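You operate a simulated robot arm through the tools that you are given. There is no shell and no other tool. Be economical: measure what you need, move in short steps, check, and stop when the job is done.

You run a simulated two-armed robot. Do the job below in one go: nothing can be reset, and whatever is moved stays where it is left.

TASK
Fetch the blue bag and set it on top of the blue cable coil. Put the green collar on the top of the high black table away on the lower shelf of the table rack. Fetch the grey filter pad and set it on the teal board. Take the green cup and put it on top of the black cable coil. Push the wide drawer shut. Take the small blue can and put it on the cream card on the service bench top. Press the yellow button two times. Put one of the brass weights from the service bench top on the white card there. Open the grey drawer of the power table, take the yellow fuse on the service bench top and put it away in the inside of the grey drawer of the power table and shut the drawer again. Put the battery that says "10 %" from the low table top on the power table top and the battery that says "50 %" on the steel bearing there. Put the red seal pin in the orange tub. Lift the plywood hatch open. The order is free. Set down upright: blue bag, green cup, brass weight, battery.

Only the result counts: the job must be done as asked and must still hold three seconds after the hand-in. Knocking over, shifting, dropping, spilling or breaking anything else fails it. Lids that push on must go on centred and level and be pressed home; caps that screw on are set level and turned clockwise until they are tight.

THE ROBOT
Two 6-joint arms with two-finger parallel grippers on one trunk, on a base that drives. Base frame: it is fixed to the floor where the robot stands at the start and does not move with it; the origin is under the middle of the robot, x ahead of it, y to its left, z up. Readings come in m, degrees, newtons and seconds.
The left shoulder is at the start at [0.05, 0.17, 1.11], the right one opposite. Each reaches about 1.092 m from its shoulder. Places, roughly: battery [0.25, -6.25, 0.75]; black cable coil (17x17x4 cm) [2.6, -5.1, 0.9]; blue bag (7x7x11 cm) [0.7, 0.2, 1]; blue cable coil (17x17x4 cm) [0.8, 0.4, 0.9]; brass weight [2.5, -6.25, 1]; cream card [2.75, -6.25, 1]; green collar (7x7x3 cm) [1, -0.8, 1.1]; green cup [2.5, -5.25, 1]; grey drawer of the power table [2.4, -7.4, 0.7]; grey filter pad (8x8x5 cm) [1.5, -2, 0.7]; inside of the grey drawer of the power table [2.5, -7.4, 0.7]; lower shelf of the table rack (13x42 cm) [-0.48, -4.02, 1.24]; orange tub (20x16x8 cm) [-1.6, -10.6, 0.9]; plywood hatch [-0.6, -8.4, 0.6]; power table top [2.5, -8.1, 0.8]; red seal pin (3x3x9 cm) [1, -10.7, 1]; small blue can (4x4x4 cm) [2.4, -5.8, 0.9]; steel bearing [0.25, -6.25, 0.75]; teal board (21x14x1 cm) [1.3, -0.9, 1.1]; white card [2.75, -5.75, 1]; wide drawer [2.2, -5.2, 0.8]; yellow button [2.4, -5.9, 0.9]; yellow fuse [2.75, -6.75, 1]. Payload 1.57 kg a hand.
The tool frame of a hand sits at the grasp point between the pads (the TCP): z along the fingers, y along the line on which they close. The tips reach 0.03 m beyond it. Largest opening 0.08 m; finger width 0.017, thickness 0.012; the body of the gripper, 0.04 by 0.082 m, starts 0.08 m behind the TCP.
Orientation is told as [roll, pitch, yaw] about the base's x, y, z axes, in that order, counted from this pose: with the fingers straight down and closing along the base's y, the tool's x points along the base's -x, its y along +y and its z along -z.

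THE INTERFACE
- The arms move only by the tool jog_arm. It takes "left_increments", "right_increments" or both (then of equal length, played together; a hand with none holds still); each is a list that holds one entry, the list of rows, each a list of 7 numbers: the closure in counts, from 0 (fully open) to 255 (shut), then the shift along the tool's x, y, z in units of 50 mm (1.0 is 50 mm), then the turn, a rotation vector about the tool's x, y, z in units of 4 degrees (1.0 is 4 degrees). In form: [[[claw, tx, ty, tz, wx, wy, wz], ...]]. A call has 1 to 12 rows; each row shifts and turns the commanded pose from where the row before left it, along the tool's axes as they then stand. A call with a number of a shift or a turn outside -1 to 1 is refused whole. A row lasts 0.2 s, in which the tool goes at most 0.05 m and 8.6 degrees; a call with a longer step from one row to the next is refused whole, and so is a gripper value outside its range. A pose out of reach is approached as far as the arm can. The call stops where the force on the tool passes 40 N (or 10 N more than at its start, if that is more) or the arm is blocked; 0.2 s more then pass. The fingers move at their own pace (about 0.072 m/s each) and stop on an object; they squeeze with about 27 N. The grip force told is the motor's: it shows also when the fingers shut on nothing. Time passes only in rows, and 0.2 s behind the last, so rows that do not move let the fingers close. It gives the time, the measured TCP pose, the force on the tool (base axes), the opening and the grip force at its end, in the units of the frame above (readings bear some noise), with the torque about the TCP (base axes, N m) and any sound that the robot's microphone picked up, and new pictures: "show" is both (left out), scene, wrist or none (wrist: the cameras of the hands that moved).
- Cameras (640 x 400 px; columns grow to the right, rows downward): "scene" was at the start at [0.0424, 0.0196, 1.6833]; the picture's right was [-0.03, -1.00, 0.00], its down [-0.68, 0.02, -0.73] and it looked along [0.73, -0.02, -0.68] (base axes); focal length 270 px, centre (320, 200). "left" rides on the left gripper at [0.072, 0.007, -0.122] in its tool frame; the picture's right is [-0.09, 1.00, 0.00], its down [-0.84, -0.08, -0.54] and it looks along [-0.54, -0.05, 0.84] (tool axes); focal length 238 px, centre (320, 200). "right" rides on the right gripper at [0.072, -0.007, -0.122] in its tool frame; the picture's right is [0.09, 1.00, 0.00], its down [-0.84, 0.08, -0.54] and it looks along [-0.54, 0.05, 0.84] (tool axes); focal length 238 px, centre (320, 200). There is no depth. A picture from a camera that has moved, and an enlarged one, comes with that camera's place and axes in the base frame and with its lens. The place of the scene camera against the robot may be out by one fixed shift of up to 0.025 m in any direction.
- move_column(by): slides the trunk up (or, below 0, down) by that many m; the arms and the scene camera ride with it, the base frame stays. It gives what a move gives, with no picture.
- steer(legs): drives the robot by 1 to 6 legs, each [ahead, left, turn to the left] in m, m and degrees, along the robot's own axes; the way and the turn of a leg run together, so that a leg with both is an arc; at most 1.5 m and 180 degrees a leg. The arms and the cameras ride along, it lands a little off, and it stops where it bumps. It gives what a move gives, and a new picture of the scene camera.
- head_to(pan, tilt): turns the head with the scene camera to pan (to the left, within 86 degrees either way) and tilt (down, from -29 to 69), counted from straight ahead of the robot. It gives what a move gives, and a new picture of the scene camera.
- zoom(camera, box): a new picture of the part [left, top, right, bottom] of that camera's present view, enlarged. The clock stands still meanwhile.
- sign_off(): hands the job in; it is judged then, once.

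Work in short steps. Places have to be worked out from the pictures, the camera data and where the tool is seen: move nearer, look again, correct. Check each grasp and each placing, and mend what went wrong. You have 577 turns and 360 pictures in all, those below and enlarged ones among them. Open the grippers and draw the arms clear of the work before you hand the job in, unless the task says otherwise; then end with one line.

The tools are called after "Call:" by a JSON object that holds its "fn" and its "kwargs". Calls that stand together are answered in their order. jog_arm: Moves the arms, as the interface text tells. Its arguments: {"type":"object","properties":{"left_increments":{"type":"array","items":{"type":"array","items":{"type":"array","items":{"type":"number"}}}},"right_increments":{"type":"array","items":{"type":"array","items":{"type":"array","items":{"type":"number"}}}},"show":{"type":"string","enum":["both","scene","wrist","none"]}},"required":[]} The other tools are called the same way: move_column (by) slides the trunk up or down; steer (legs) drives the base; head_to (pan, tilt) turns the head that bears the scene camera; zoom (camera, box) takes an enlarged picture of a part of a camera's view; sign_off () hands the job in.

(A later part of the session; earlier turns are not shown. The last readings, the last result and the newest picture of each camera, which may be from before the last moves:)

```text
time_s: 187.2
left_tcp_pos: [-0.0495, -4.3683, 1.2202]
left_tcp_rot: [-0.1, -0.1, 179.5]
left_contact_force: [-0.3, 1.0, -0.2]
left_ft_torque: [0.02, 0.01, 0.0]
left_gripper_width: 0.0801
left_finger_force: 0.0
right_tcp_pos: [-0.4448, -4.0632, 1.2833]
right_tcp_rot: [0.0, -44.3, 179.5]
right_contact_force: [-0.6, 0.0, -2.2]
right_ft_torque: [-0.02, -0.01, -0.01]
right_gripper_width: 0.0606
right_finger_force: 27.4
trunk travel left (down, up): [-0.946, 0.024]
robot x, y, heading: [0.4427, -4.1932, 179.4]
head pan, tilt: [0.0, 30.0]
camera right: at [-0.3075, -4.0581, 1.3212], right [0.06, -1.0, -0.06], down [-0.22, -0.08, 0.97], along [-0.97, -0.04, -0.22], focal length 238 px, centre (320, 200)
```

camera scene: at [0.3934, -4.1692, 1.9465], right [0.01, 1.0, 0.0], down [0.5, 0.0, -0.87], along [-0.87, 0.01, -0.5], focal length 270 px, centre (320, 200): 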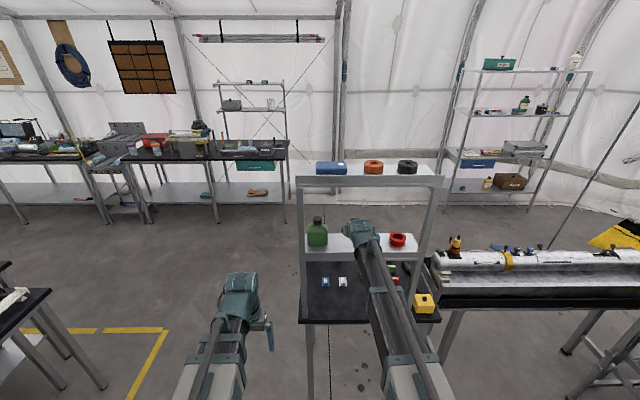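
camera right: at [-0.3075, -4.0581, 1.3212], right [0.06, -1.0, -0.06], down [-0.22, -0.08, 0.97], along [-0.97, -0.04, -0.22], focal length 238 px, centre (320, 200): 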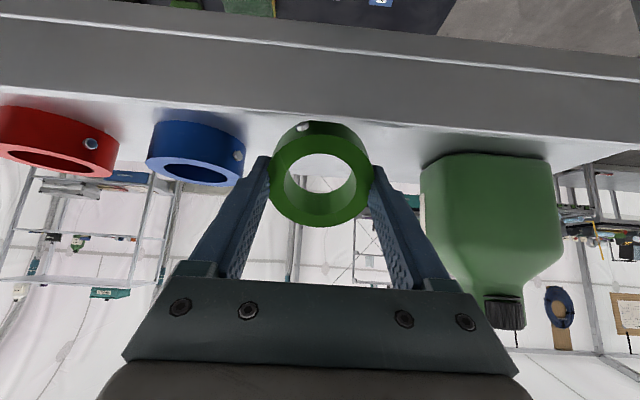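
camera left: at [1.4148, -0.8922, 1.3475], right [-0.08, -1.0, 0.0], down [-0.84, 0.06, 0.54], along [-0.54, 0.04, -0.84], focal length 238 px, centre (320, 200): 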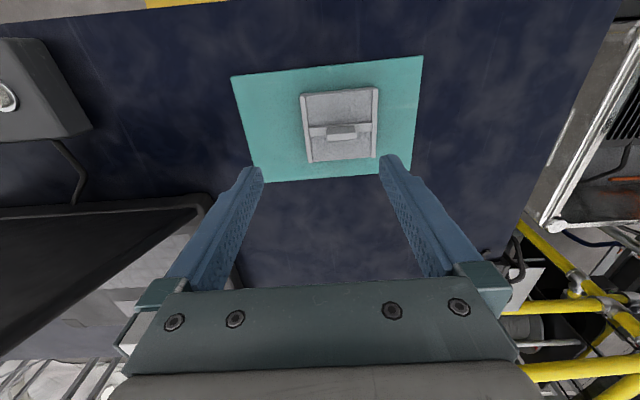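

Still free. I continue down in small steps.

Call:
{"fn": "move_column", "kwargs": {"by": -0.006}}

Call:
{"fn": "move_column", "kwargs": {"by": -0.006}}

```text
time_s: 187.8
left_tcp_pos: [-0.0491, -4.367, 1.2153]
left_tcp_rot: [-0.3, -0.1, 179.5]
left_contact_force: [-0.2, 0.5, -0.4]
left_ft_torque: [0.03, -0.02, 0.0]
left_gripper_width: 0.0801
left_finger_force: 0.1
right_tcp_pos: [-0.4425, -4.0637, 1.2774]
right_tcp_rot: [0.0, -44.6, 179.6]
right_contact_force: [-2.4, 0.0, 15.2]
right_ft_torque: [0.02, 0.04, 0.0]
right_gripper_width: 0.0607
right_finger_force: 26.8
trunk travel left (down, up): [-0.94, 0.03]
robot x, y, heading: [0.4446, -4.19, 179.6]
head pan, tilt: [0.0, 30.0]
```

```text
time_s: 188.3
left_tcp_pos: [-0.0473, -4.3682, 1.2089]
left_tcp_rot: [-0.3, -0.2, 179.5]
left_contact_force: [-0.3, 0.2, 0.6]
left_ft_torque: [0.0, 0.01, 0.02]
left_gripper_width: 0.0801
left_finger_force: 0.0
right_tcp_pos: [-0.4416, -4.0641, 1.2715]
right_tcp_rot: [0.0, -44.3, 179.6]
right_contact_force: [4.5, 0.7, 14.5]
right_ft_torque: [0.0, -0.17, 0.0]
right_gripper_width: 0.0604
right_finger_force: 26.8
trunk travel left (down, up): [-0.934, 0.036]
robot x, y, heading: [0.4452, -4.1929, 179.6]
head pan, tilt: [0.0, 30.0]
```

Contact is made. I open gently and let the collar settle flat.

Call:
{"fn": "jog_arm", "kwargs": {"right_increments": [[[40, 0, 0, 0, 0, 0, 0], [40, 0, 0, 0, 0, 0, 0], [20, 0, 0, 0, 0, 0, 0], [20, 0, 0, 0, 0, 0, 0]]], "show": "wrist"}}

```text
time_s: 189.3
left_tcp_pos: [-0.0502, -4.3684, 1.2084]
left_tcp_rot: [-0.1, -0.1, 179.5]
left_contact_force: [-0.3, -0.2, 0.2]
left_ft_torque: [0.02, 0.0, 0.04]
left_gripper_width: 0.0801
left_finger_force: 0.0
right_tcp_pos: [-0.4455, -4.0638, 1.2701]
right_tcp_rot: [-0.1, -44.3, 179.5]
right_contact_force: [-0.1, -0.7, 0.0]
right_ft_torque: [0.0, 0.0, -0.03]
right_gripper_width: 0.074
right_finger_force: 0.1
trunk travel left (down, up): [-0.934, 0.036]
robot x, y, heading: [0.4455, -4.1929, 179.4]
head pan, tilt: [0.0, 30.0]
camera right: at [-0.3075, -4.0581, 1.3092], right [0.06, -1.0, -0.06], down [-0.22, -0.08, 0.97], along [-0.97, -0.04, -0.22], focal length 238 px, centre (320, 200)
```

right: 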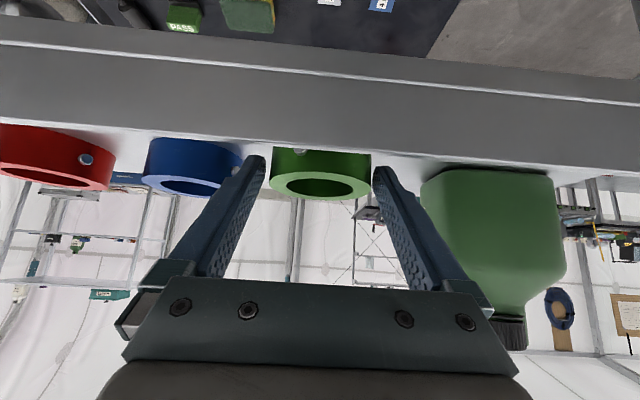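

The collar lies flat on the shelf. I raise slightly, back the hand out, and check.

Call:
{"fn": "move_column", "kwargs": {"by": 0.035}}

Call:
{"fn": "jog_arm", "kwargs": {"right_increments": [[[20, 0.68, 0, -0.66, 0, 0, 0], [20, 0.68, 0, -0.66, 0, 0, 0], [20, 0.68, 0, -0.66, 0, 0, 0], [20, 0.68, 0, -0.66, 0, 0, 0], [0, 0.68, 0, -0.66, 0, 0, 0], [0, 0.68, 0, -0.66, 0, 0, 0], [0, 0, 0, 0, 0, 0, 0]]]}}

```text
time_s: 190.1
left_tcp_pos: [-0.0496, -4.3676, 1.243]
left_tcp_rot: [-0.2, -0.1, 179.5]
left_contact_force: [0.1, 0.3, -0.1]
left_ft_torque: [-0.03, 0.02, 0.02]
left_gripper_width: 0.0801
left_finger_force: 0.1
right_tcp_pos: [-0.4448, -4.0629, 1.3063]
right_tcp_rot: [0.0, -44.3, 179.5]
right_contact_force: [0.7, 0.4, 0.2]
right_ft_torque: [-0.02, 0.02, -0.01]
right_gripper_width: 0.0737
right_finger_force: 0.1
trunk travel left (down, up): [-0.969, 0.001]
robot x, y, heading: [0.4454, -4.1909, 179.5]
head pan, tilt: [0.0, 30.0]
```

```text
time_s: 191.7
left_tcp_pos: [-0.0508, -4.3673, 1.2429]
left_tcp_rot: [-0.1, -0.1, 179.5]
left_contact_force: [-0.3, -0.1, -0.4]
left_ft_torque: [0.01, 0.0, 0.0]
left_gripper_width: 0.0803
left_finger_force: 0.0
right_tcp_pos: [-0.164, -4.0647, 1.3055]
right_tcp_rot: [0.1, -44.2, 179.6]
right_contact_force: [-0.6, -0.2, -0.5]
right_ft_torque: [0.01, 0.01, 0.0]
right_gripper_width: 0.0801
right_finger_force: 0.1
right hand out of reach, approached as far as the arm can: row 6
trunk travel left (down, up): [-0.969, 0.001]
robot x, y, heading: [0.4451, -4.1865, 179.7]
head pan, tilt: [0.0, 30.0]
camera scene: at [0.3915, -4.1693, 1.9464], right [0.01, 1.0, 0.0], down [0.5, 0.0, -0.87], along [-0.87, 0.01, -0.5], focal length 270 px, centre (320, 200)
camera right: at [-0.0276, -4.0591, 1.344], right [0.06, -1.0, -0.06], down [-0.22, -0.08, 0.97], along [-0.97, -0.04, -0.23], focal length 238 px, centre (320, 200)
```

scene: 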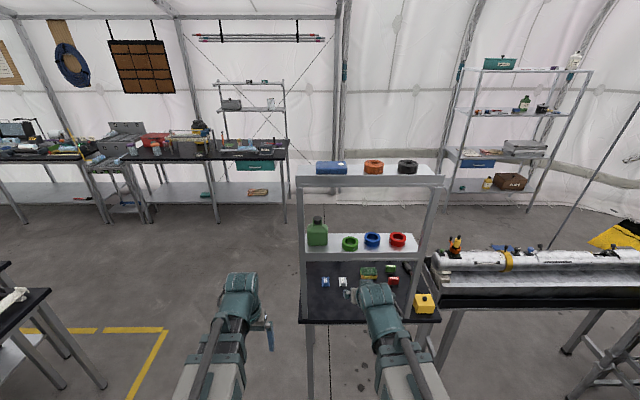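
right: 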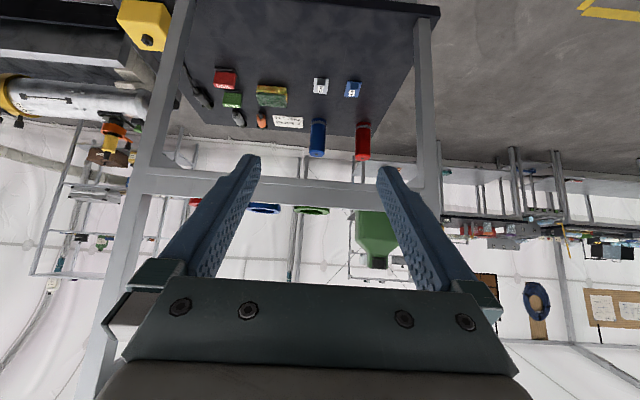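

The collar is done. I straighten the right hand, back off and turn towards the service bench.

Call:
{"fn": "jog_arm", "kwargs": {"right_increments": [[[0, 0.1, 0, 0, 0, 1, 0], [0, 0.1, 0, 0, 0, 1, 0], [0, 0.1, 0, 0, 0, 1, 0], [0, 0.1, 0, 0, 0, 1, 0], [0, 0.1, 0, 0, 0, 1, 0], [0, 0.1, 0, 0, 0, 1, 0], [0, 0.1, 0, 0, 0, 1, 0], [0, 0.1, 0, 0, 0, 1, 0], [0, 0.1, 0, 0, 0, 1, 0], [0, 0.1, 0, 0, 0, 1, 0], [0, 0.1, 0, 0, 0, 1, 0], [0, 0, 0, 0, 0, 0, 0]]], "show": "none"}}

Call:
{"fn": "steer", "kwargs": {"legs": [[-0.7, 0, 0], [0, 0.8, 0], [0, 0, -178]]}}

Call:
{"fn": "head_to", "kwargs": {"pan": 0, "tilt": 30}}

```text
time_s: 194.3
left_tcp_pos: [-0.0496, -4.3669, 1.2441]
left_tcp_rot: [-0.1, -0.1, 179.5]
left_contact_force: [-0.8, 0.4, -0.3]
left_ft_torque: [-0.01, -0.01, 0.0]
left_gripper_width: 0.0801
left_finger_force: 0.2
right_tcp_pos: [-0.1143, -4.065, 1.2428]
right_tcp_rot: [0.1, -0.3, 179.7]
right_contact_force: [-0.6, 0.4, -0.2]
right_ft_torque: [-0.02, -0.03, 0.01]
right_gripper_width: 0.08
right_finger_force: 0.1
right hand out of reach, approached as far as the arm can: row 1, 2, 3, 4, 5, 6, 7, 9
trunk travel left (down, up): [-0.969, 0.001]
robot x, y, heading: [0.443, -4.1921, 179.7]
head pan, tilt: [0.0, 30.0]
```

```text
time_s: 209.2
left_tcp_pos: [1.6049, -4.8056, 1.2432]
left_tcp_rot: [-0.1, -0.1, 2.0]
left_contact_force: [0.2, -1.0, 0.4]
left_ft_torque: [0.0, 0.0, 0.0]
left_gripper_width: 0.0799
left_finger_force: 0.1
right_tcp_pos: [1.6825, -5.1039, 1.2435]
right_tcp_rot: [0.0, -0.3, 2.1]
right_contact_force: [-0.1, 0.1, -0.4]
right_ft_torque: [-0.01, -0.01, -0.02]
right_gripper_width: 0.0796
right_finger_force: 0.0
trunk travel left (down, up): [-0.969, 0.001]
robot x, y, heading: [1.1232, -5.0056, 2.3]
head pan, tilt: [0.0, 30.0]
camera scene: at [1.1691, -4.9795, 1.9464], right [0.04, -1.0, 0.0], down [-0.5, -0.02, -0.87], along [0.87, 0.03, -0.5], focal length 270 px, centre (320, 200)
```

scene: 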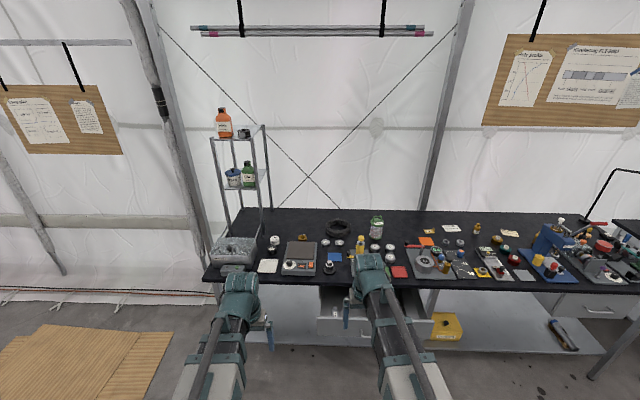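

```text
time_s: 209.8
left_tcp_pos: [1.6051, -4.807, 1.2446]
left_tcp_rot: [-0.2, -0.1, 2.0]
left_contact_force: [0.4, 0.3, 0.6]
left_ft_torque: [-0.01, -0.01, 0.03]
left_gripper_width: 0.0799
left_finger_force: 0.1
right_tcp_pos: [1.6825, -5.1035, 1.2436]
right_tcp_rot: [0.0, -0.3, 2.1]
right_contact_force: [-0.1, 0.1, 0.3]
right_ft_torque: [-0.01, 0.01, -0.02]
right_gripper_width: 0.0801
right_finger_force: 0.1
trunk travel left (down, up): [-0.969, 0.001]
robot x, y, heading: [1.122, -5.0036, 2.2]
head pan, tilt: [0.0, 30.0]
camera scene: at [1.1691, -4.9794, 1.9464], right [0.04, -1.0, 0.0], down [-0.5, -0.02, -0.87], along [0.87, 0.03, -0.5], focal length 270 px, centre (320, 200)
```

scene: 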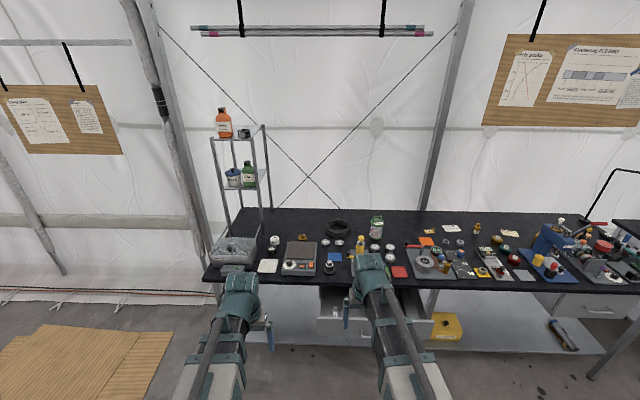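

I zoom over the bench to identify items.

Call:
{"fn": "zoom", "kwargs": {"camera": "scene", "box": [200, 200, 420, 340]}}

Call:
{"fn": "zoom", "kwargs": {"camera": "scene", "box": [380, 200, 640, 340]}}

```text
2.86 times, centred on (310, 270) of scene
camera zoom: at [1.1691, -4.9794, 1.9464], right [0.04, -1.0, 0.0], down [-0.5, -0.02, -0.87], along [0.87, 0.03, -0.5], focal length 770 px, centre (349, 0)
```

zoom: 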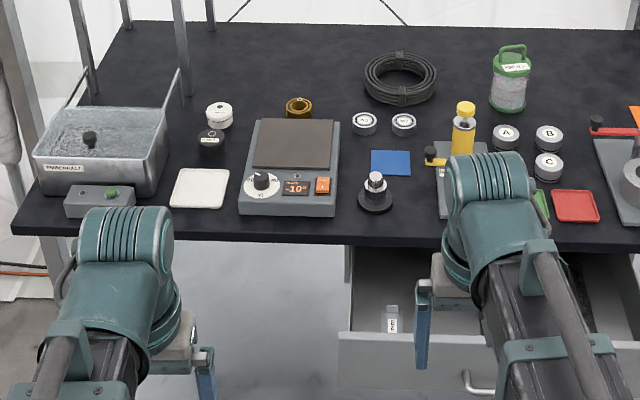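

```text
2.46 times, centred on (510, 270) of scene
camera zoom: at [1.1691, -4.9794, 1.9464], right [0.04, -1.0, 0.0], down [-0.5, -0.02, -0.87], along [0.87, 0.03, -0.5], focal length 664 px, centre (-148, 28)
```

zoom: 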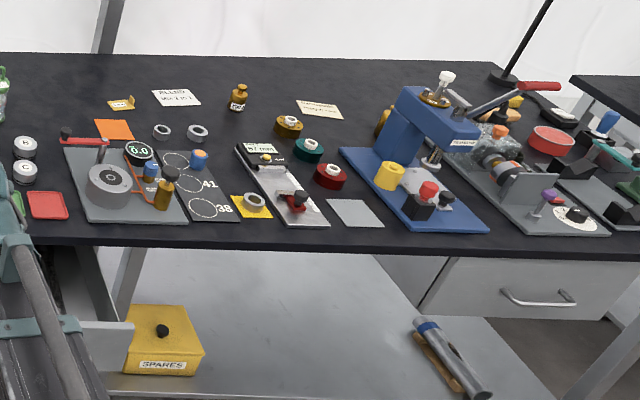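

The cup, coil and drawer are identified; the drawer front is at x≈2.0, z up to about 0.82. I close the drawer first: drive ahead 0.2, close the right fingers and lower to drawer height.

Call:
{"fn": "steer", "kwargs": {"legs": [[0.2, 0, -2]]}}

Call:
{"fn": "jog_arm", "kwargs": {"right_increments": [[[255, 0.8, 0, 0, 0, 0, 0], [255, 0.8, 0, 0, 0, 0, 0], [255, 0, 0, 0, 0, 0, 0]]], "show": "none"}}

Call:
{"fn": "move_column", "kwargs": {"by": -0.3}}

Call:
{"fn": "jog_arm", "kwargs": {"right_increments": [[[255, 0, 0, 0, 0, 0, 0]]]}}

```text
time_s: 211.5
left_tcp_pos: [1.8176, -4.8218, 1.2444]
left_tcp_rot: [0.0, 0.0, -0.2]
left_contact_force: [0.1, -0.2, 0.1]
left_ft_torque: [0.02, 0.03, 0.01]
left_gripper_width: 0.0804
left_finger_force: 0.0
right_tcp_pos: [1.8839, -5.1235, 1.2426]
right_tcp_rot: [0.0, -0.4, -0.2]
right_contact_force: [0.1, 1.1, 0.6]
right_ft_torque: [-0.01, 0.05, 0.02]
right_gripper_width: 0.08
right_finger_force: 0.0
trunk travel left (down, up): [-0.969, 0.001]
robot x, y, heading: [1.327, -5.0004, -0.3]
head pan, tilt: [0.0, 30.0]
camera scene: at [1.3756, -4.9778, 1.9464], right [0.0, -1.0, 0.0], down [-0.5, 0.0, -0.87], along [0.87, 0.0, -0.5], focal length 270 px, centre (320, 200)
```

scene: 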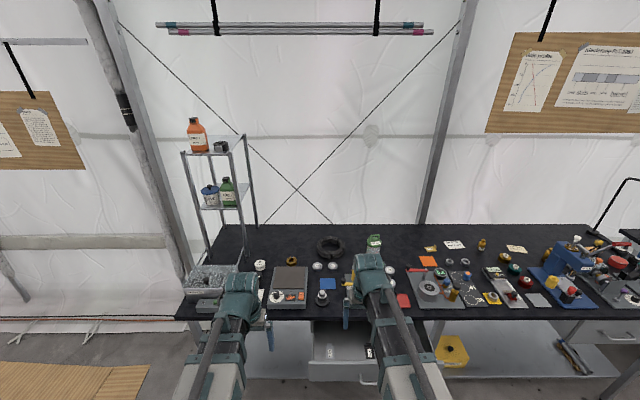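

```text
time_s: 212.3
left_tcp_pos: [1.817, -4.8213, 1.2433]
left_tcp_rot: [-0.2, 0.0, -0.1]
left_contact_force: [0.1, -0.5, -0.4]
left_ft_torque: [0.02, 0.0, 0.0]
left_gripper_width: 0.0799
left_finger_force: 0.0
right_tcp_pos: [1.8029, -5.1234, 1.2435]
right_tcp_rot: [0.1, -0.3, -0.2]
right_contact_force: [-0.7, -0.2, 0.1]
right_ft_torque: [0.02, 0.02, 0.01]
right_gripper_width: 0.0
right_finger_force: 18.3
trunk travel left (down, up): [-0.969, 0.001]
robot x, y, heading: [1.3217, -4.9975, -0.0]
head pan, tilt: [0.0, 30.0]
```

```text
time_s: 215.3
left_tcp_pos: [1.816, -4.8209, 0.9442]
left_tcp_rot: [-0.1, -0.1, -0.2]
left_contact_force: [0.1, 0.6, -0.4]
left_ft_torque: [-0.01, 0.0, 0.04]
left_gripper_width: 0.0802
left_finger_force: 0.1
right_tcp_pos: [1.8029, -5.1246, 0.9445]
right_tcp_rot: [0.0, -0.3, -0.1]
right_contact_force: [0.3, -0.7, 0.1]
right_ft_torque: [0.0, 0.01, 0.0]
right_gripper_width: 0.0001
right_finger_force: 21.2
trunk travel left (down, up): [-0.669, 0.301]
robot x, y, heading: [1.3239, -4.9989, -0.2]
head pan, tilt: [0.0, 30.0]
```

```text
time_s: 215.7
left_tcp_pos: [1.8165, -4.8224, 0.9429]
left_tcp_rot: [0.0, -0.1, -0.1]
left_contact_force: [0.9, 0.6, -0.2]
left_ft_torque: [-0.03, -0.01, 0.01]
left_gripper_width: 0.08
left_finger_force: 0.0
right_tcp_pos: [1.8013, -5.124, 0.9432]
right_tcp_rot: [0.0, -0.3, -0.1]
right_contact_force: [0.1, 0.0, 0.7]
right_ft_torque: [0.03, 0.01, -0.01]
right_gripper_width: 0.0
right_finger_force: 20.8
trunk travel left (down, up): [-0.669, 0.301]
robot x, y, heading: [1.3249, -4.9988, 0.1]
head pan, tilt: [0.0, 30.0]
camera scene: at [1.3737, -4.9777, 1.6464], right [0.0, -1.0, 0.0], down [-0.5, 0.0, -0.87], along [0.87, 0.0, -0.5], focal length 270 px, centre (320, 200)
camera right: at [1.7311, -5.1303, 1.0662], right [-0.09, 1.0, 0.0], down [0.83, 0.08, 0.55], along [0.54, 0.05, -0.84], focal length 238 px, centre (320, 200)
```

scene: 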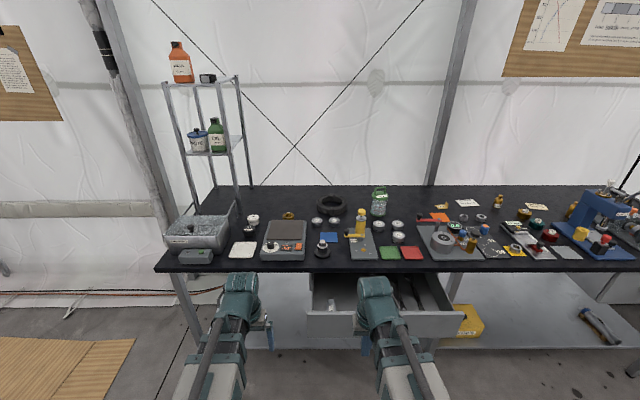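
right: 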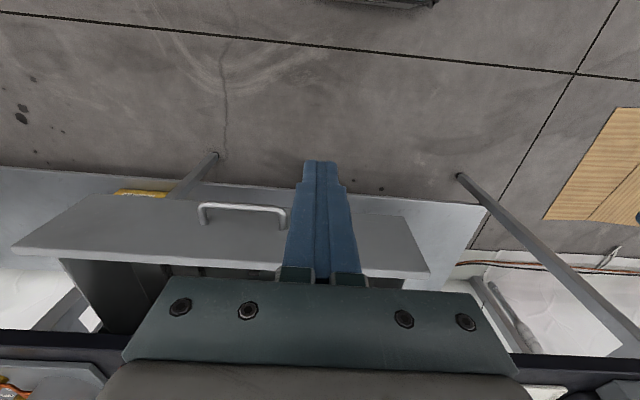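

The drawer front spans z≈0.69–0.82 and the fingers are just beside the handle. I lower to z≈0.79 and push forward.

Call:
{"fn": "move_column", "kwargs": {"by": -0.155}}

Call:
{"fn": "jog_arm", "kwargs": {"right_increments": [[[255, -0.7, 0, 0, 0, 0, 0], [255, -0.7, 0, 0, 0, 0, 0], [255, -0.7, 0, 0, 0, 0, 0], [255, -0.7, 0, 0, 0, 0, 0], [255, -0.5, 0, 0, 0, 0, 0], [255, -0.5, 0, 0, 0, 0, 0], [255, -0.5, 0, 0, 0, 0, 0]]]}}

```text
time_s: 217.5
left_tcp_pos: [1.8157, -4.8215, 0.7883]
left_tcp_rot: [0.0, -0.1, 0.0]
left_contact_force: [0.4, 0.9, 0.1]
left_ft_torque: [-0.02, 0.02, 0.0]
left_gripper_width: 0.0801
left_finger_force: 0.1
right_tcp_pos: [1.8036, -5.1243, 0.7886]
right_tcp_rot: [0.1, -0.3, -0.2]
right_contact_force: [0.3, -0.1, -0.6]
right_ft_torque: [-0.03, -0.01, 0.03]
right_gripper_width: 0.0
right_finger_force: 21.4
trunk travel left (down, up): [-0.514, 0.456]
robot x, y, heading: [1.3261, -4.9988, -0.0]
head pan, tilt: [0.0, 30.0]
```

```text
time_s: 219.1
left_tcp_pos: [1.8161, -4.8216, 0.7881]
left_tcp_rot: [-0.1, -0.1, -0.1]
left_contact_force: [0.1, 0.0, 0.2]
left_ft_torque: [-0.02, 0.02, -0.01]
left_gripper_width: 0.08
left_finger_force: 0.1
right_tcp_pos: [2.0186, -5.1237, 0.7888]
right_tcp_rot: [0.0, -0.2, -0.1]
right_contact_force: [-0.4, -1.1, 0.8]
right_ft_torque: [-0.01, 0.0, 0.0]
right_gripper_width: 0.0
right_finger_force: 21.4
trunk travel left (down, up): [-0.514, 0.456]
robot x, y, heading: [1.3246, -4.9992, -0.0]
head pan, tilt: [0.0, 30.0]
camera scene: at [1.3739, -4.9777, 1.4914], right [0.0, -1.0, 0.0], down [-0.5, 0.0, -0.87], along [0.87, 0.0, -0.5], focal length 270 px, centre (320, 200)
camera right: at [1.9463, -5.1308, 0.9111], right [-0.09, 1.0, 0.0], down [0.83, 0.08, 0.55], along [0.54, 0.05, -0.84], focal length 238 px, centre (320, 200)
```

scene: 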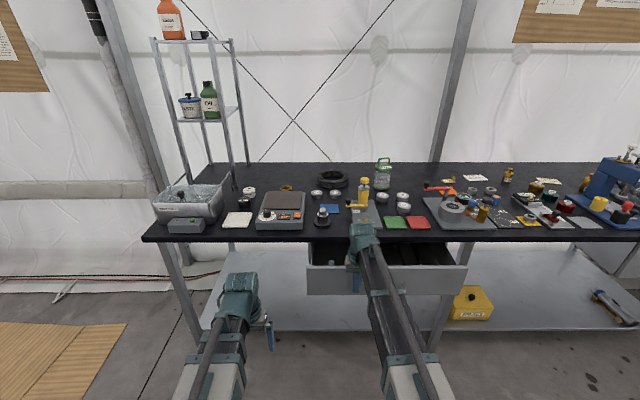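
right: 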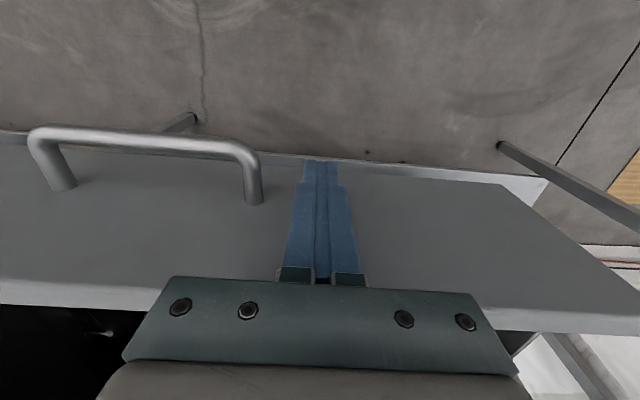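

Fingers are about to meet the drawer front. I keep pushing.

Call:
{"fn": "jog_arm", "kwargs": {"right_increments": [[[255, -0.4, 0, 0, 0, 0, 0], [255, -0.4, 0, 0, 0, 0, 0], [255, -0.4, 0, 0, 0, 0, 0], [255, -0.4, 0, 0, 0, 0, 0], [255, -0.4, 0, 0, 0, 0, 0], [255, -0.4, 0, 0, 0, 0, 0], [255, -0.4, 0, 0, 0, 0, 0], [255, -0.4, 0, 0, 0, 0, 0]]]}}

```text
time_s: 220.5
left_tcp_pos: [1.8164, -4.8212, 0.7894]
left_tcp_rot: [-0.2, -0.1, -0.2]
left_contact_force: [-0.5, 0.1, 0.3]
left_ft_torque: [0.03, 0.02, -0.02]
left_gripper_width: 0.0801
left_finger_force: 0.0
right_tcp_pos: [2.1246, -5.1238, 0.7887]
right_tcp_rot: [-0.2, 0.5, 0.1]
right_contact_force: [-6.0, 1.2, -0.4]
right_ft_torque: [-0.06, -0.45, 0.08]
right_gripper_width: 0.0
right_finger_force: 21.3
right hand out of reach, approached as far as the arm can: row 5
trunk travel left (down, up): [-0.514, 0.456]
robot x, y, heading: [1.3256, -5.0013, 0.2]
head pan, tilt: [0.0, 30.0]
stopped in row 6 (right hand): the force on the tool passed its limit at 61 N (the readings are from after the stop); the commanded pose is now the measured one
camera scene: at [1.3731, -4.9777, 1.4915], right [0.0, -1.0, 0.0], down [-0.5, 0.0, -0.87], along [0.87, 0.0, -0.5], focal length 270 px, centre (320, 200)
camera right: at [2.0549, -5.1311, 0.9125], right [-0.09, 1.0, 0.0], down [0.84, 0.08, 0.53], along [0.53, 0.05, -0.85], focal length 238 px, centre (320, 200)
```

scene: 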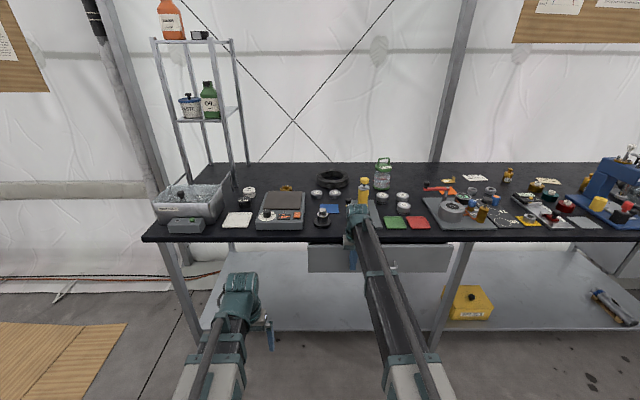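
right: 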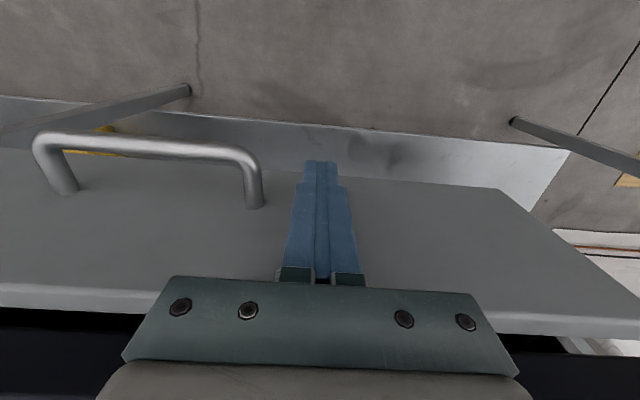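

The stop may be the drawer's end or not. I push again gently to verify.

Call:
{"fn": "jog_arm", "kwargs": {"right_increments": [[[255, -0.2, 0, 0, 0, 0, 0], [255, -0.2, 0, 0, 0, 0, 0], [255, -0.2, 0, 0, 0, 0, 0], [255, -0.2, 0, 0, 0, 0, 0]]], "show": "none"}}

Call:
{"fn": "zoom", "kwargs": {"camera": "scene", "box": [280, 200, 480, 300]}}

```text
time_s: 220.8
left_tcp_pos: [1.8157, -4.8228, 0.7884]
left_tcp_rot: [-0.1, -0.1, -0.2]
left_contact_force: [0.2, 0.3, 0.1]
left_ft_torque: [0.01, -0.01, 0.02]
left_gripper_width: 0.0799
left_finger_force: 0.1
right_tcp_pos: [2.1251, -5.1242, 0.7901]
right_tcp_rot: [0.0, 1.1, 0.0]
right_contact_force: [-6.5, 0.6, 0.3]
right_ft_torque: [-0.05, -0.54, 0.12]
right_gripper_width: 0.0
right_finger_force: 21.2
trunk travel left (down, up): [-0.514, 0.456]
robot x, y, heading: [1.322, -4.9999, 0.1]
head pan, tilt: [0.0, 30.0]
stopped in row 1 (right hand): the force on the tool passed its limit at 50 N (the readings are from after the stop); the commanded pose is now the measured one
```

```text
3.20 times, centred on (380, 250) of scene
camera zoom: at [1.3725, -4.9777, 1.4916], right [0.0, -1.0, 0.0], down [-0.5, 0.0, -0.87], along [0.87, 0.0, -0.5], focal length 863 px, centre (128, 40)
```

zoom: 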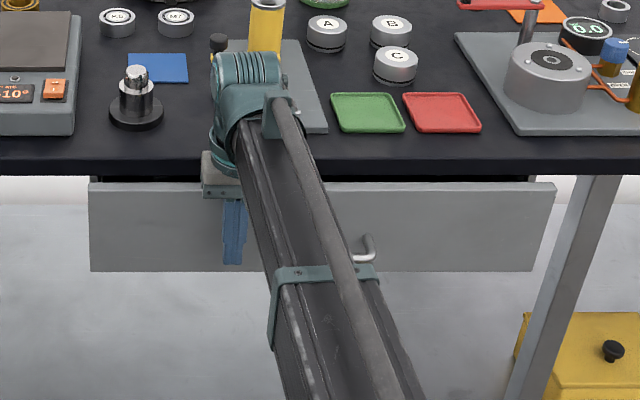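

The gripper body has met the bench edge, so the drawer may not be fully home. I back off, tilt the fingers forward 44° and push with the tips.

Call:
{"fn": "jog_arm", "kwargs": {"right_increments": [[[255, 0.8, 0, 0, 0, 0, 0], [255, 0.3, 0, 0, 0, -1, 0], [255, 0, 0, 0, 0, -1, 0], [255, 0, 0, 0, 0, -1, 0], [255, 0, 0, 0, 0, -1, 0], [255, 0, 0, 0, 0, -1, 0], [255, 0, 0, 0, 0, -1, 0], [255, 0, 0, 0, 0, -1, 0], [255, 0, 0, 0, 0, -1, 0], [255, 0, 0, 0, 0, -1, 0], [255, 0, 0, 0, 0, -1, 0], [255, 0, 0, 0, 0, -1, 0]]], "show": "none"}}

Call:
{"fn": "move_column", "kwargs": {"by": -0.09}}

Call:
{"fn": "jog_arm", "kwargs": {"right_increments": [[[255, -0.29, 0, 0.28, 0, 0, 0], [255, -0.29, 0, 0.28, 0, 0, 0], [255, -0.29, 0, 0.28, 0, 0, 0], [255, -0.29, 0, 0.28, 0, 0, 0], [255, -0.29, 0, 0.28, 0, 0, 0], [255, -0.29, 0, 0.28, 0, 0, 0]]]}}

```text
time_s: 223.4
left_tcp_pos: [1.8161, -4.8219, 0.7884]
left_tcp_rot: [-0.1, -0.1, -0.2]
left_contact_force: [0.4, 1.1, -0.2]
left_ft_torque: [0.05, 0.05, -0.01]
left_gripper_width: 0.08
left_finger_force: 0.0
right_tcp_pos: [2.0693, -5.1242, 0.848]
right_tcp_rot: [0.0, -43.0, 0.0]
right_contact_force: [-0.5, -0.5, -0.8]
right_ft_torque: [-0.02, -0.01, 0.02]
right_gripper_width: 0.0001
right_finger_force: 21.0
right hand out of reach, approached as far as the arm can: row 4, 5, 6, 7, 8, 9, 10, 11, 12
trunk travel left (down, up): [-0.514, 0.456]
robot x, y, heading: [1.3258, -4.9981, 0.0]
head pan, tilt: [0.0, 30.0]
```

```text
time_s: 224.7
left_tcp_pos: [1.8165, -4.8214, 0.6989]
left_tcp_rot: [-0.1, -0.1, -0.2]
left_contact_force: [-0.4, -0.5, 0.3]
left_ft_torque: [0.0, -0.02, -0.02]
left_gripper_width: 0.08
left_finger_force: 0.2
right_tcp_pos: [2.07, -5.1235, 0.7573]
right_tcp_rot: [0.0, -42.9, 0.0]
right_contact_force: [-1.0, 0.5, -0.3]
right_ft_torque: [0.02, -0.06, 0.02]
right_gripper_width: 0.0
right_finger_force: 21.3
trunk travel left (down, up): [-0.424, 0.546]
robot x, y, heading: [1.3181, -5.001, -0.3]
head pan, tilt: [0.0, 30.0]
```

```text
time_s: 225.8
left_tcp_pos: [1.8154, -4.8209, 0.6995]
left_tcp_rot: [-0.1, -0.1, -0.2]
left_contact_force: [0.1, -0.2, -0.7]
left_ft_torque: [-0.01, 0.01, -0.04]
left_gripper_width: 0.0799
left_finger_force: 0.1
right_tcp_pos: [2.1523, -5.124, 0.7551]
right_tcp_rot: [0.0, -41.9, 0.0]
right_contact_force: [-4.3, -0.6, -1.7]
right_ft_torque: [-0.01, -0.29, 0.01]
right_gripper_width: 0.0002
right_finger_force: 21.4
trunk travel left (down, up): [-0.424, 0.546]
robot x, y, heading: [1.3247, -5.0014, 0.0]
head pan, tilt: [0.0, 30.0]
stopped in row 5 (right hand): the force on the tool passed its limit at 57 N (the readings are from after the stop); the commanded pose is now the measured one
camera scene: at [1.3715, -4.9776, 1.4016], right [0.0, -1.0, 0.0], down [-0.5, 0.0, -0.87], along [0.87, 0.0, -0.5], focal length 270 px, centre (320, 200)
camera right: at [2.0184, -5.13, 0.7993], right [-0.07, 1.0, -0.06], down [0.26, 0.08, 0.96], along [0.96, 0.05, -0.27], focal length 238 px, centre (320, 200)
```

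scene: 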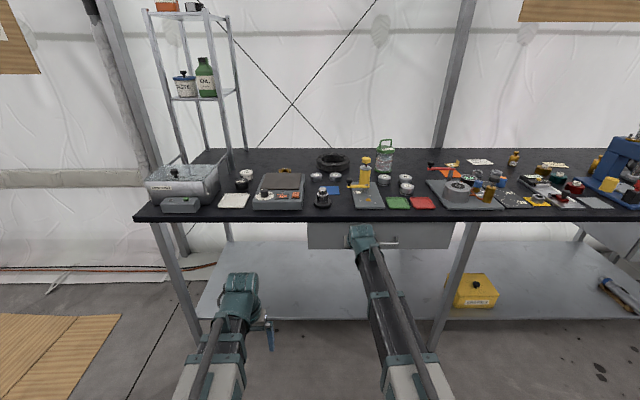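
right: 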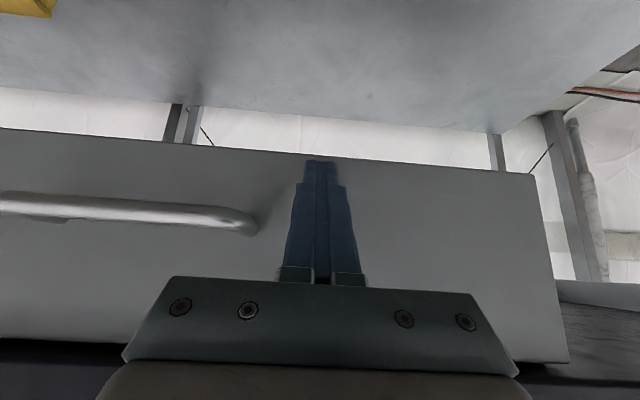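

The drawer went about 4 cm further and then stopped hard. I push once more to confirm it is home.

Call:
{"fn": "jog_arm", "kwargs": {"right_increments": [[[255, -0.15, 0, 0.14, 0, 0, 0], [255, -0.15, 0, 0.14, 0, 0, 0], [255, -0.15, 0, 0.14, 0, 0, 0], [255, -0.15, 0, 0.14, 0, 0, 0]]], "show": "wrist"}}

```text
time_s: 226.2
left_tcp_pos: [1.8143, -4.8212, 0.6988]
left_tcp_rot: [0.0, -0.1, -0.2]
left_contact_force: [0.0, 0.3, 0.6]
left_ft_torque: [0.02, 0.0, -0.02]
left_gripper_width: 0.0799
left_finger_force: 0.1
right_tcp_pos: [2.1531, -5.1234, 0.753]
right_tcp_rot: [0.0, -41.2, -0.1]
right_contact_force: [-9.4, -0.5, 3.2]
right_ft_torque: [-0.01, 0.1, 0.01]
right_gripper_width: 0.0
right_finger_force: 21.1
trunk travel left (down, up): [-0.424, 0.546]
robot x, y, heading: [1.3246, -4.9973, -0.0]
head pan, tilt: [0.0, 30.0]
stopped in row 1 (right hand): the force on the tool passed its limit at 49 N (the readings are from after the stop); the commanded pose is now the measured one
camera right: at [2.0191, -5.1299, 0.799], right [-0.07, 1.0, -0.06], down [0.28, 0.08, 0.96], along [0.96, 0.05, -0.28], focal length 238 px, centre (320, 200)
```

right: 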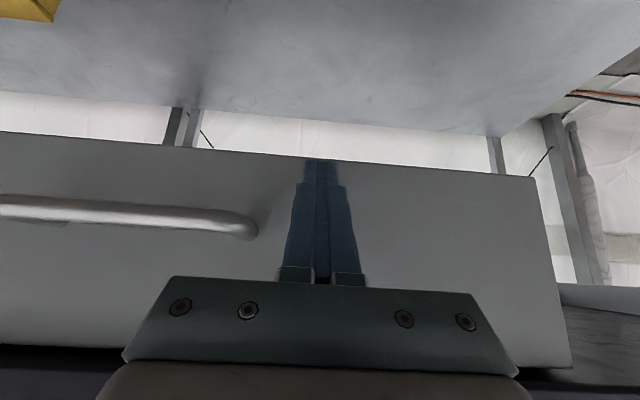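

The drawer is home. I back off, straighten the hand, raise the trunk and look closely at the cup.

Call:
{"fn": "jog_arm", "kwargs": {"right_increments": [[[255, 0.6, 0, -0.58, 0, 0, 0], [255, 0.6, 0, -0.58, 0, 0, 0], [255, 0.2, 0, 0, 0, 1, 0], [255, 0.2, 0, 0, 0, 1, 0], [255, 0.2, 0, 0, 0, 1, 0], [255, 0.2, 0, 0, 0, 1, 0], [255, 0.2, 0, 0, 0, 1, 0], [255, 0.2, 0, 0, 0, 1, 0], [255, 0.2, 0, 0, 0, 1, 0], [255, 0.2, 0, 0, 0, 1, 0], [255, 0.2, 0, 0, 0, 1, 0], [255, 0, 0, 0, 0, 1, 0]]], "show": "none"}}

Call:
{"fn": "move_column", "kwargs": {"by": 0.54}}

Call:
{"fn": "zoom", "kwargs": {"camera": "scene", "box": [300, 210, 420, 310]}}

```text
time_s: 228.8
left_tcp_pos: [1.8157, -4.8222, 0.6986]
left_tcp_rot: [-0.1, -0.1, -0.3]
left_contact_force: [0.2, -0.1, 0.0]
left_ft_torque: [-0.02, 0.01, 0.0]
left_gripper_width: 0.08
left_finger_force: 0.0
right_tcp_pos: [1.9901, -5.124, 0.698]
right_tcp_rot: [0.1, -1.1, -0.1]
right_contact_force: [0.1, 0.4, -0.3]
right_ft_torque: [0.01, -0.03, -0.01]
right_gripper_width: 0.0002
right_finger_force: 21.5
right hand out of reach, approached as far as the arm can: row 2, 3, 5, 7
trunk travel left (down, up): [-0.424, 0.546]
robot x, y, heading: [1.3236, -5.0015, -0.2]
head pan, tilt: [0.0, 30.0]
```

```text
refused: 0.54 is not a number from -0.4 to 0.4
```

```text
4.00 times, centred on (360, 260) of scene
camera zoom: at [1.3723, -4.9777, 1.4014], right [0.0, -1.0, 0.0], down [-0.5, 0.0, -0.87], along [0.87, 0.0, -0.5], focal length 1078 px, centre (160, -40)
```

zoom: 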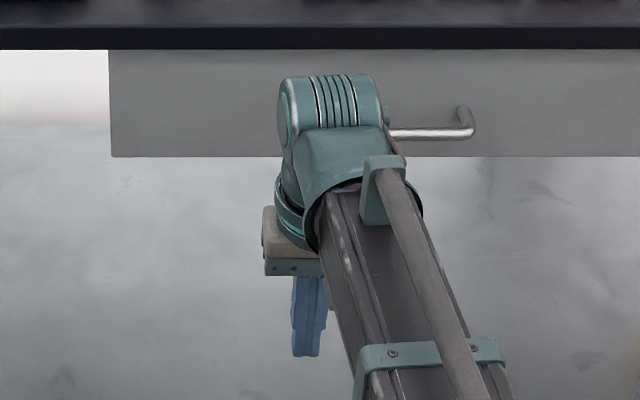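

The drawer front is flush. I raise the trunk in two moves.

Call:
{"fn": "move_column", "kwargs": {"by": 0.4}}

Call:
{"fn": "move_column", "kwargs": {"by": 0.13}}

Call:
{"fn": "jog_arm", "kwargs": {"right_increments": [[[0, -0.8, -0.6, 0, 0, 0, 0], [0, -0.8, -0.6, 0, 0, 0, 0], [0, -0.5, 0, 0, 0, 0, 0], [0, 0, 0, 0, 0, 0, 0]]]}}

```text
time_s: 232.6
left_tcp_pos: [1.8158, -4.8222, 1.0987]
left_tcp_rot: [-0.2, 0.0, -0.2]
left_contact_force: [0.0, -0.1, 0.1]
left_ft_torque: [-0.01, 0.01, 0.0]
left_gripper_width: 0.08
left_finger_force: 0.0
right_tcp_pos: [1.9898, -5.1229, 1.0984]
right_tcp_rot: [0.1, -1.1, -0.1]
right_contact_force: [-0.7, -0.2, 1.3]
right_ft_torque: [0.0, -0.02, -0.02]
right_gripper_width: 0.0001
right_finger_force: 21.6
trunk travel left (down, up): [-0.824, 0.146]
robot x, y, heading: [1.3232, -4.9991, -0.1]
head pan, tilt: [0.0, 30.0]
```

```text
time_s: 234.2
left_tcp_pos: [1.8166, -4.8225, 1.229]
left_tcp_rot: [-0.1, 0.0, -0.3]
left_contact_force: [-1.1, 0.0, -0.3]
left_ft_torque: [-0.02, 0.0, 0.03]
left_gripper_width: 0.0799
left_finger_force: 0.1
right_tcp_pos: [1.9915, -5.1228, 1.2287]
right_tcp_rot: [0.0, -1.0, -0.1]
right_contact_force: [-0.8, -0.2, -0.4]
right_ft_torque: [0.01, 0.0, 0.05]
right_gripper_width: 0.0
right_finger_force: 21.3
trunk travel left (down, up): [-0.954, 0.016]
robot x, y, heading: [1.3224, -5.0004, -0.2]
head pan, tilt: [0.0, 30.0]
```

```text
time_s: 235.2
left_tcp_pos: [1.8158, -4.8223, 1.229]
left_tcp_rot: [-0.1, -0.1, -0.2]
left_contact_force: [0.4, 0.7, 0.3]
left_ft_torque: [0.02, 0.02, 0.0]
left_gripper_width: 0.0801
left_finger_force: 0.1
right_tcp_pos: [2.0943, -5.1845, 1.228]
right_tcp_rot: [0.0, -1.2, -0.2]
right_contact_force: [-1.4, 0.1, -0.7]
right_ft_torque: [0.01, -0.03, 0.03]
right_gripper_width: 0.0799
right_finger_force: 0.0
right hand out of reach, approached as far as the arm can: row 2
trunk travel left (down, up): [-0.954, 0.016]
robot x, y, heading: [1.3229, -5.0006, -0.4]
head pan, tilt: [0.0, 30.0]
camera scene: at [1.3718, -4.9779, 1.9315], right [0.0, -1.0, 0.0], down [-0.5, 0.0, -0.87], along [0.87, 0.0, -0.5], focal length 270 px, centre (320, 200)
camera right: at [2.0207, -5.1907, 1.3504], right [-0.09, 1.0, 0.0], down [0.83, 0.08, 0.56], along [0.56, 0.05, -0.83], focal length 238 px, centre (320, 200)
```

scene: 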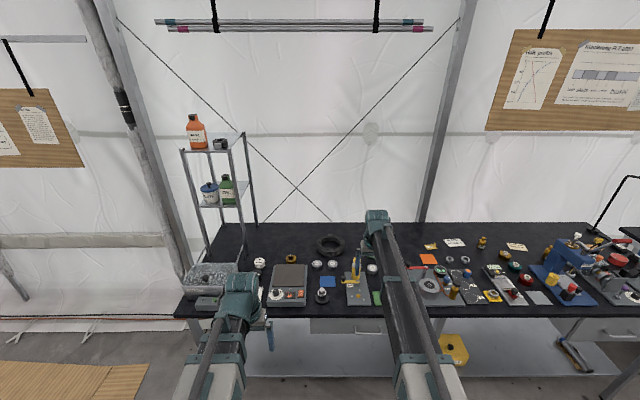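
right: 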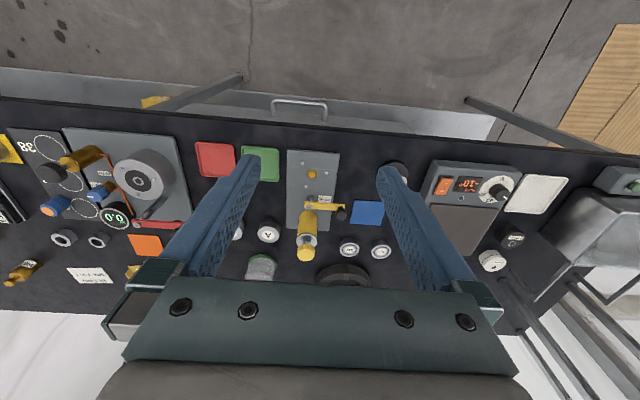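

I drive 0.3 m closer so the cup and coil are comfortably reachable.

Call:
{"fn": "steer", "kwargs": {"legs": [[0.3, 0, 0]]}}

Call:
{"fn": "jog_arm", "kwargs": {"right_increments": [[[0, 0, 0, 0, 0, 0, 0]]], "show": "wrist"}}

```text
time_s: 237.3
left_tcp_pos: [2.1161, -4.8256, 1.2287]
left_tcp_rot: [-0.1, 0.0, -0.4]
left_contact_force: [0.4, -0.7, 0.5]
left_ft_torque: [-0.03, 0.04, -0.01]
left_gripper_width: 0.08
left_finger_force: 0.1
right_tcp_pos: [2.3924, -5.189, 1.2271]
right_tcp_rot: [0.0, -1.1, -0.3]
right_contact_force: [-0.2, 0.4, 0.4]
right_ft_torque: [-0.01, 0.04, -0.01]
right_gripper_width: 0.08
right_finger_force: 0.0
trunk travel left (down, up): [-0.954, 0.016]
robot x, y, heading: [1.6213, -4.9995, -0.4]
head pan, tilt: [0.0, 30.0]
camera scene: at [1.672, -4.9795, 1.9314], right [-0.01, -1.0, 0.0], down [-0.5, 0.0, -0.87], along [0.87, -0.01, -0.5], focal length 270 px, centre (320, 200)
```

scene: 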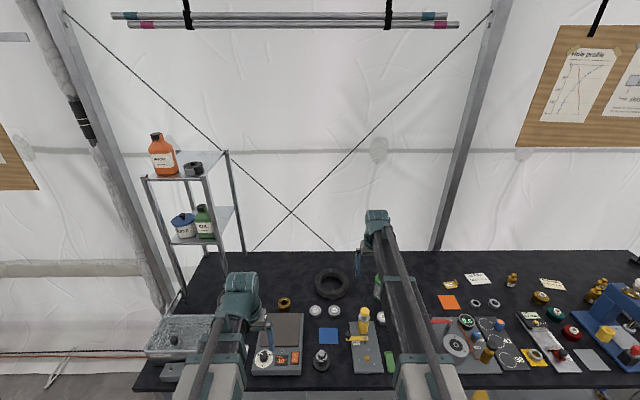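

```text
time_s: 237.7
left_tcp_pos: [2.1152, -4.8264, 1.2282]
left_tcp_rot: [-0.1, 0.1, -0.4]
left_contact_force: [1.1, 0.9, 0.1]
left_ft_torque: [0.01, -0.02, 0.01]
left_gripper_width: 0.0799
left_finger_force: 0.0
right_tcp_pos: [2.392, -5.1877, 1.229]
right_tcp_rot: [0.1, -1.1, -0.3]
right_contact_force: [0.5, -0.9, -0.6]
right_ft_torque: [0.02, -0.01, -0.02]
right_gripper_width: 0.0798
right_finger_force: 0.0
trunk travel left (down, up): [-0.954, 0.016]
robot x, y, heading: [1.625, -4.9994, -0.5]
head pan, tilt: [0.0, 30.0]
camera right: at [2.3185, -5.195, 1.3501], right [-0.09, 1.0, 0.0], down [0.83, 0.07, 0.56], along [0.56, 0.05, -0.83], focal length 238 px, centre (320, 200)
```

right: 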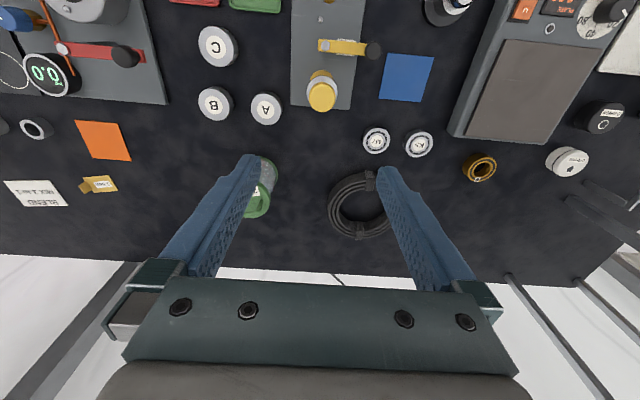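

I shift the right hand toward the cup to see it between the fingers.

Call:
{"fn": "jog_arm", "kwargs": {"right_increments": [[[0, -0.2, -0.95, 0, 0, 0.3, 0], [0, -0.2, -0.95, 0, 0, 0, 0], [0, 0, 0, 0, 0, 0, 0]]], "show": "wrist"}}

Call:
{"fn": "zoom", "kwargs": {"camera": "right", "box": [260, 120, 420, 220]}}

```text
time_s: 238.5
left_tcp_pos: [2.116, -4.8263, 1.2288]
left_tcp_rot: [-0.1, 0.1, -0.5]
left_contact_force: [-0.4, 0.2, 0.4]
left_ft_torque: [-0.01, 0.0, 0.0]
left_gripper_width: 0.0801
left_finger_force: 0.0
right_tcp_pos: [2.4112, -5.2815, 1.2278]
right_tcp_rot: [0.1, 0.1, -0.4]
right_contact_force: [0.7, -1.0, 0.1]
right_ft_torque: [-0.02, 0.0, -0.02]
right_gripper_width: 0.08
right_finger_force: 0.1
trunk travel left (down, up): [-0.954, 0.016]
robot x, y, heading: [1.6154, -4.9994, -0.6]
head pan, tilt: [0.0, 30.0]
camera right: at [2.3391, -5.2884, 1.3518], right [-0.09, 1.0, 0.0], down [0.84, 0.07, 0.54], along [0.54, 0.05, -0.84], focal length 238 px, centre (320, 200)
```

right: 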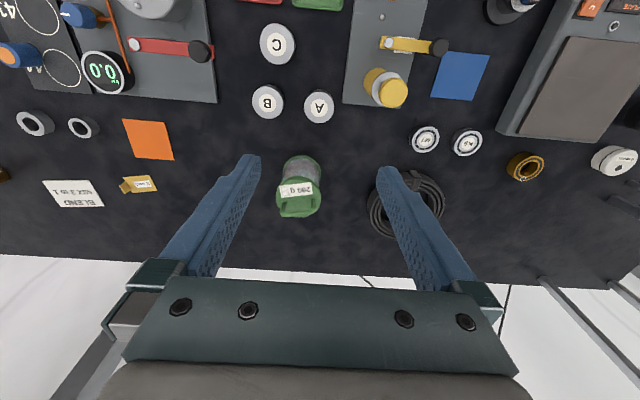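

```text
4.00 times, centred on (340, 170) of right
camera zoom: at [2.3391, -5.2884, 1.3518], right [-0.09, 1.0, 0.0], down [0.84, 0.07, 0.54], along [0.54, 0.05, -0.84], focal length 953 px, centre (240, 320)
```

zoom: 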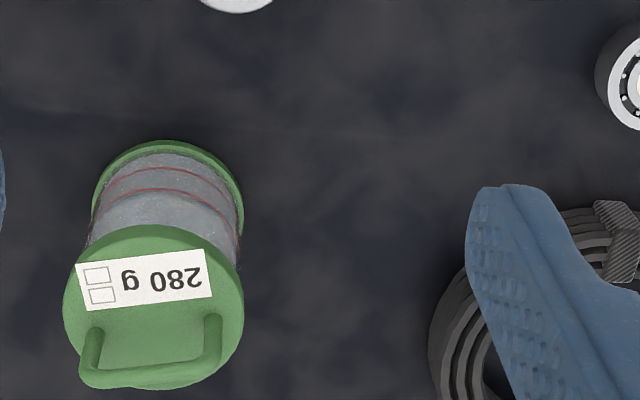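

This is the "280 g" green cup with an upright handle, at about [2.55, −5.305]. I drive 0.1 m ahead and centre the hand over its handle.

Call:
{"fn": "steer", "kwargs": {"legs": [[0.1, 0, 0]]}}

Call:
{"fn": "jog_arm", "kwargs": {"right_increments": [[[0, -0.76, -0.46, 0, 0, 0, 0], [0, 0, 0, 0, 0, 0, 0]]], "show": "wrist"}}

```text
time_s: 239.6
left_tcp_pos: [2.2164, -4.8261, 1.2275]
left_tcp_rot: [-0.1, 0.0, -0.4]
left_contact_force: [0.0, -0.4, 0.5]
left_ft_torque: [0.02, 0.04, -0.01]
left_gripper_width: 0.08
left_finger_force: 0.1
right_tcp_pos: [2.5124, -5.2831, 1.2283]
right_tcp_rot: [0.0, 0.2, -0.3]
right_contact_force: [0.5, 0.0, -0.5]
right_ft_torque: [-0.01, 0.02, -0.01]
right_gripper_width: 0.08
right_finger_force: 0.1
trunk travel left (down, up): [-0.954, 0.016]
robot x, y, heading: [1.7225, -5.0003, -0.6]
head pan, tilt: [0.0, 30.0]
camera scene: at [1.7726, -4.9802, 1.9314], right [-0.01, -1.0, 0.0], down [-0.5, 0.0, -0.87], along [0.87, -0.01, -0.5], focal length 270 px, centre (320, 200)
```

scene: 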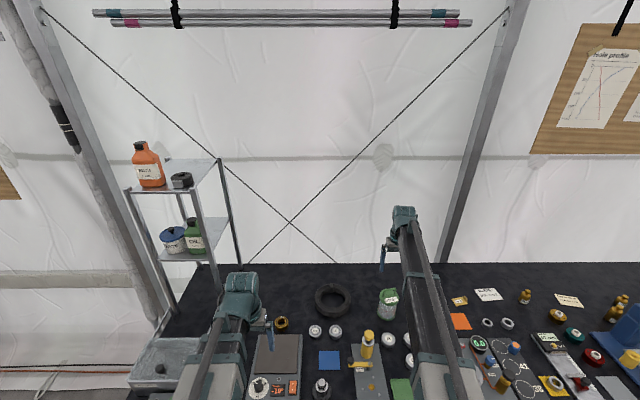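

```text
time_s: 240.2
left_tcp_pos: [2.2126, -4.8248, 1.2285]
left_tcp_rot: [-0.1, -0.1, -0.4]
left_contact_force: [-0.3, 0.2, -0.2]
left_ft_torque: [-0.02, -0.03, -0.01]
left_gripper_width: 0.08
left_finger_force: 0.0
right_tcp_pos: [2.5487, -5.3044, 1.2306]
right_tcp_rot: [-0.1, 0.0, -0.4]
right_contact_force: [-0.1, -0.6, -0.3]
right_ft_torque: [-0.01, -0.03, -0.02]
right_gripper_width: 0.0798
right_finger_force: 0.0
trunk travel left (down, up): [-0.954, 0.016]
robot x, y, heading: [1.7168, -5.0009, -0.2]
head pan, tilt: [0.0, 30.0]
camera right: at [2.4773, -5.31, 1.3523], right [-0.09, 1.0, 0.0], down [0.84, 0.07, 0.54], along [0.54, 0.05, -0.84], focal length 238 px, centre (320, 200)
```

right: 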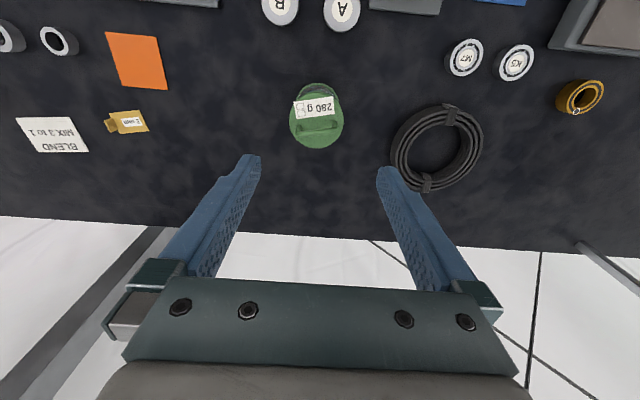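

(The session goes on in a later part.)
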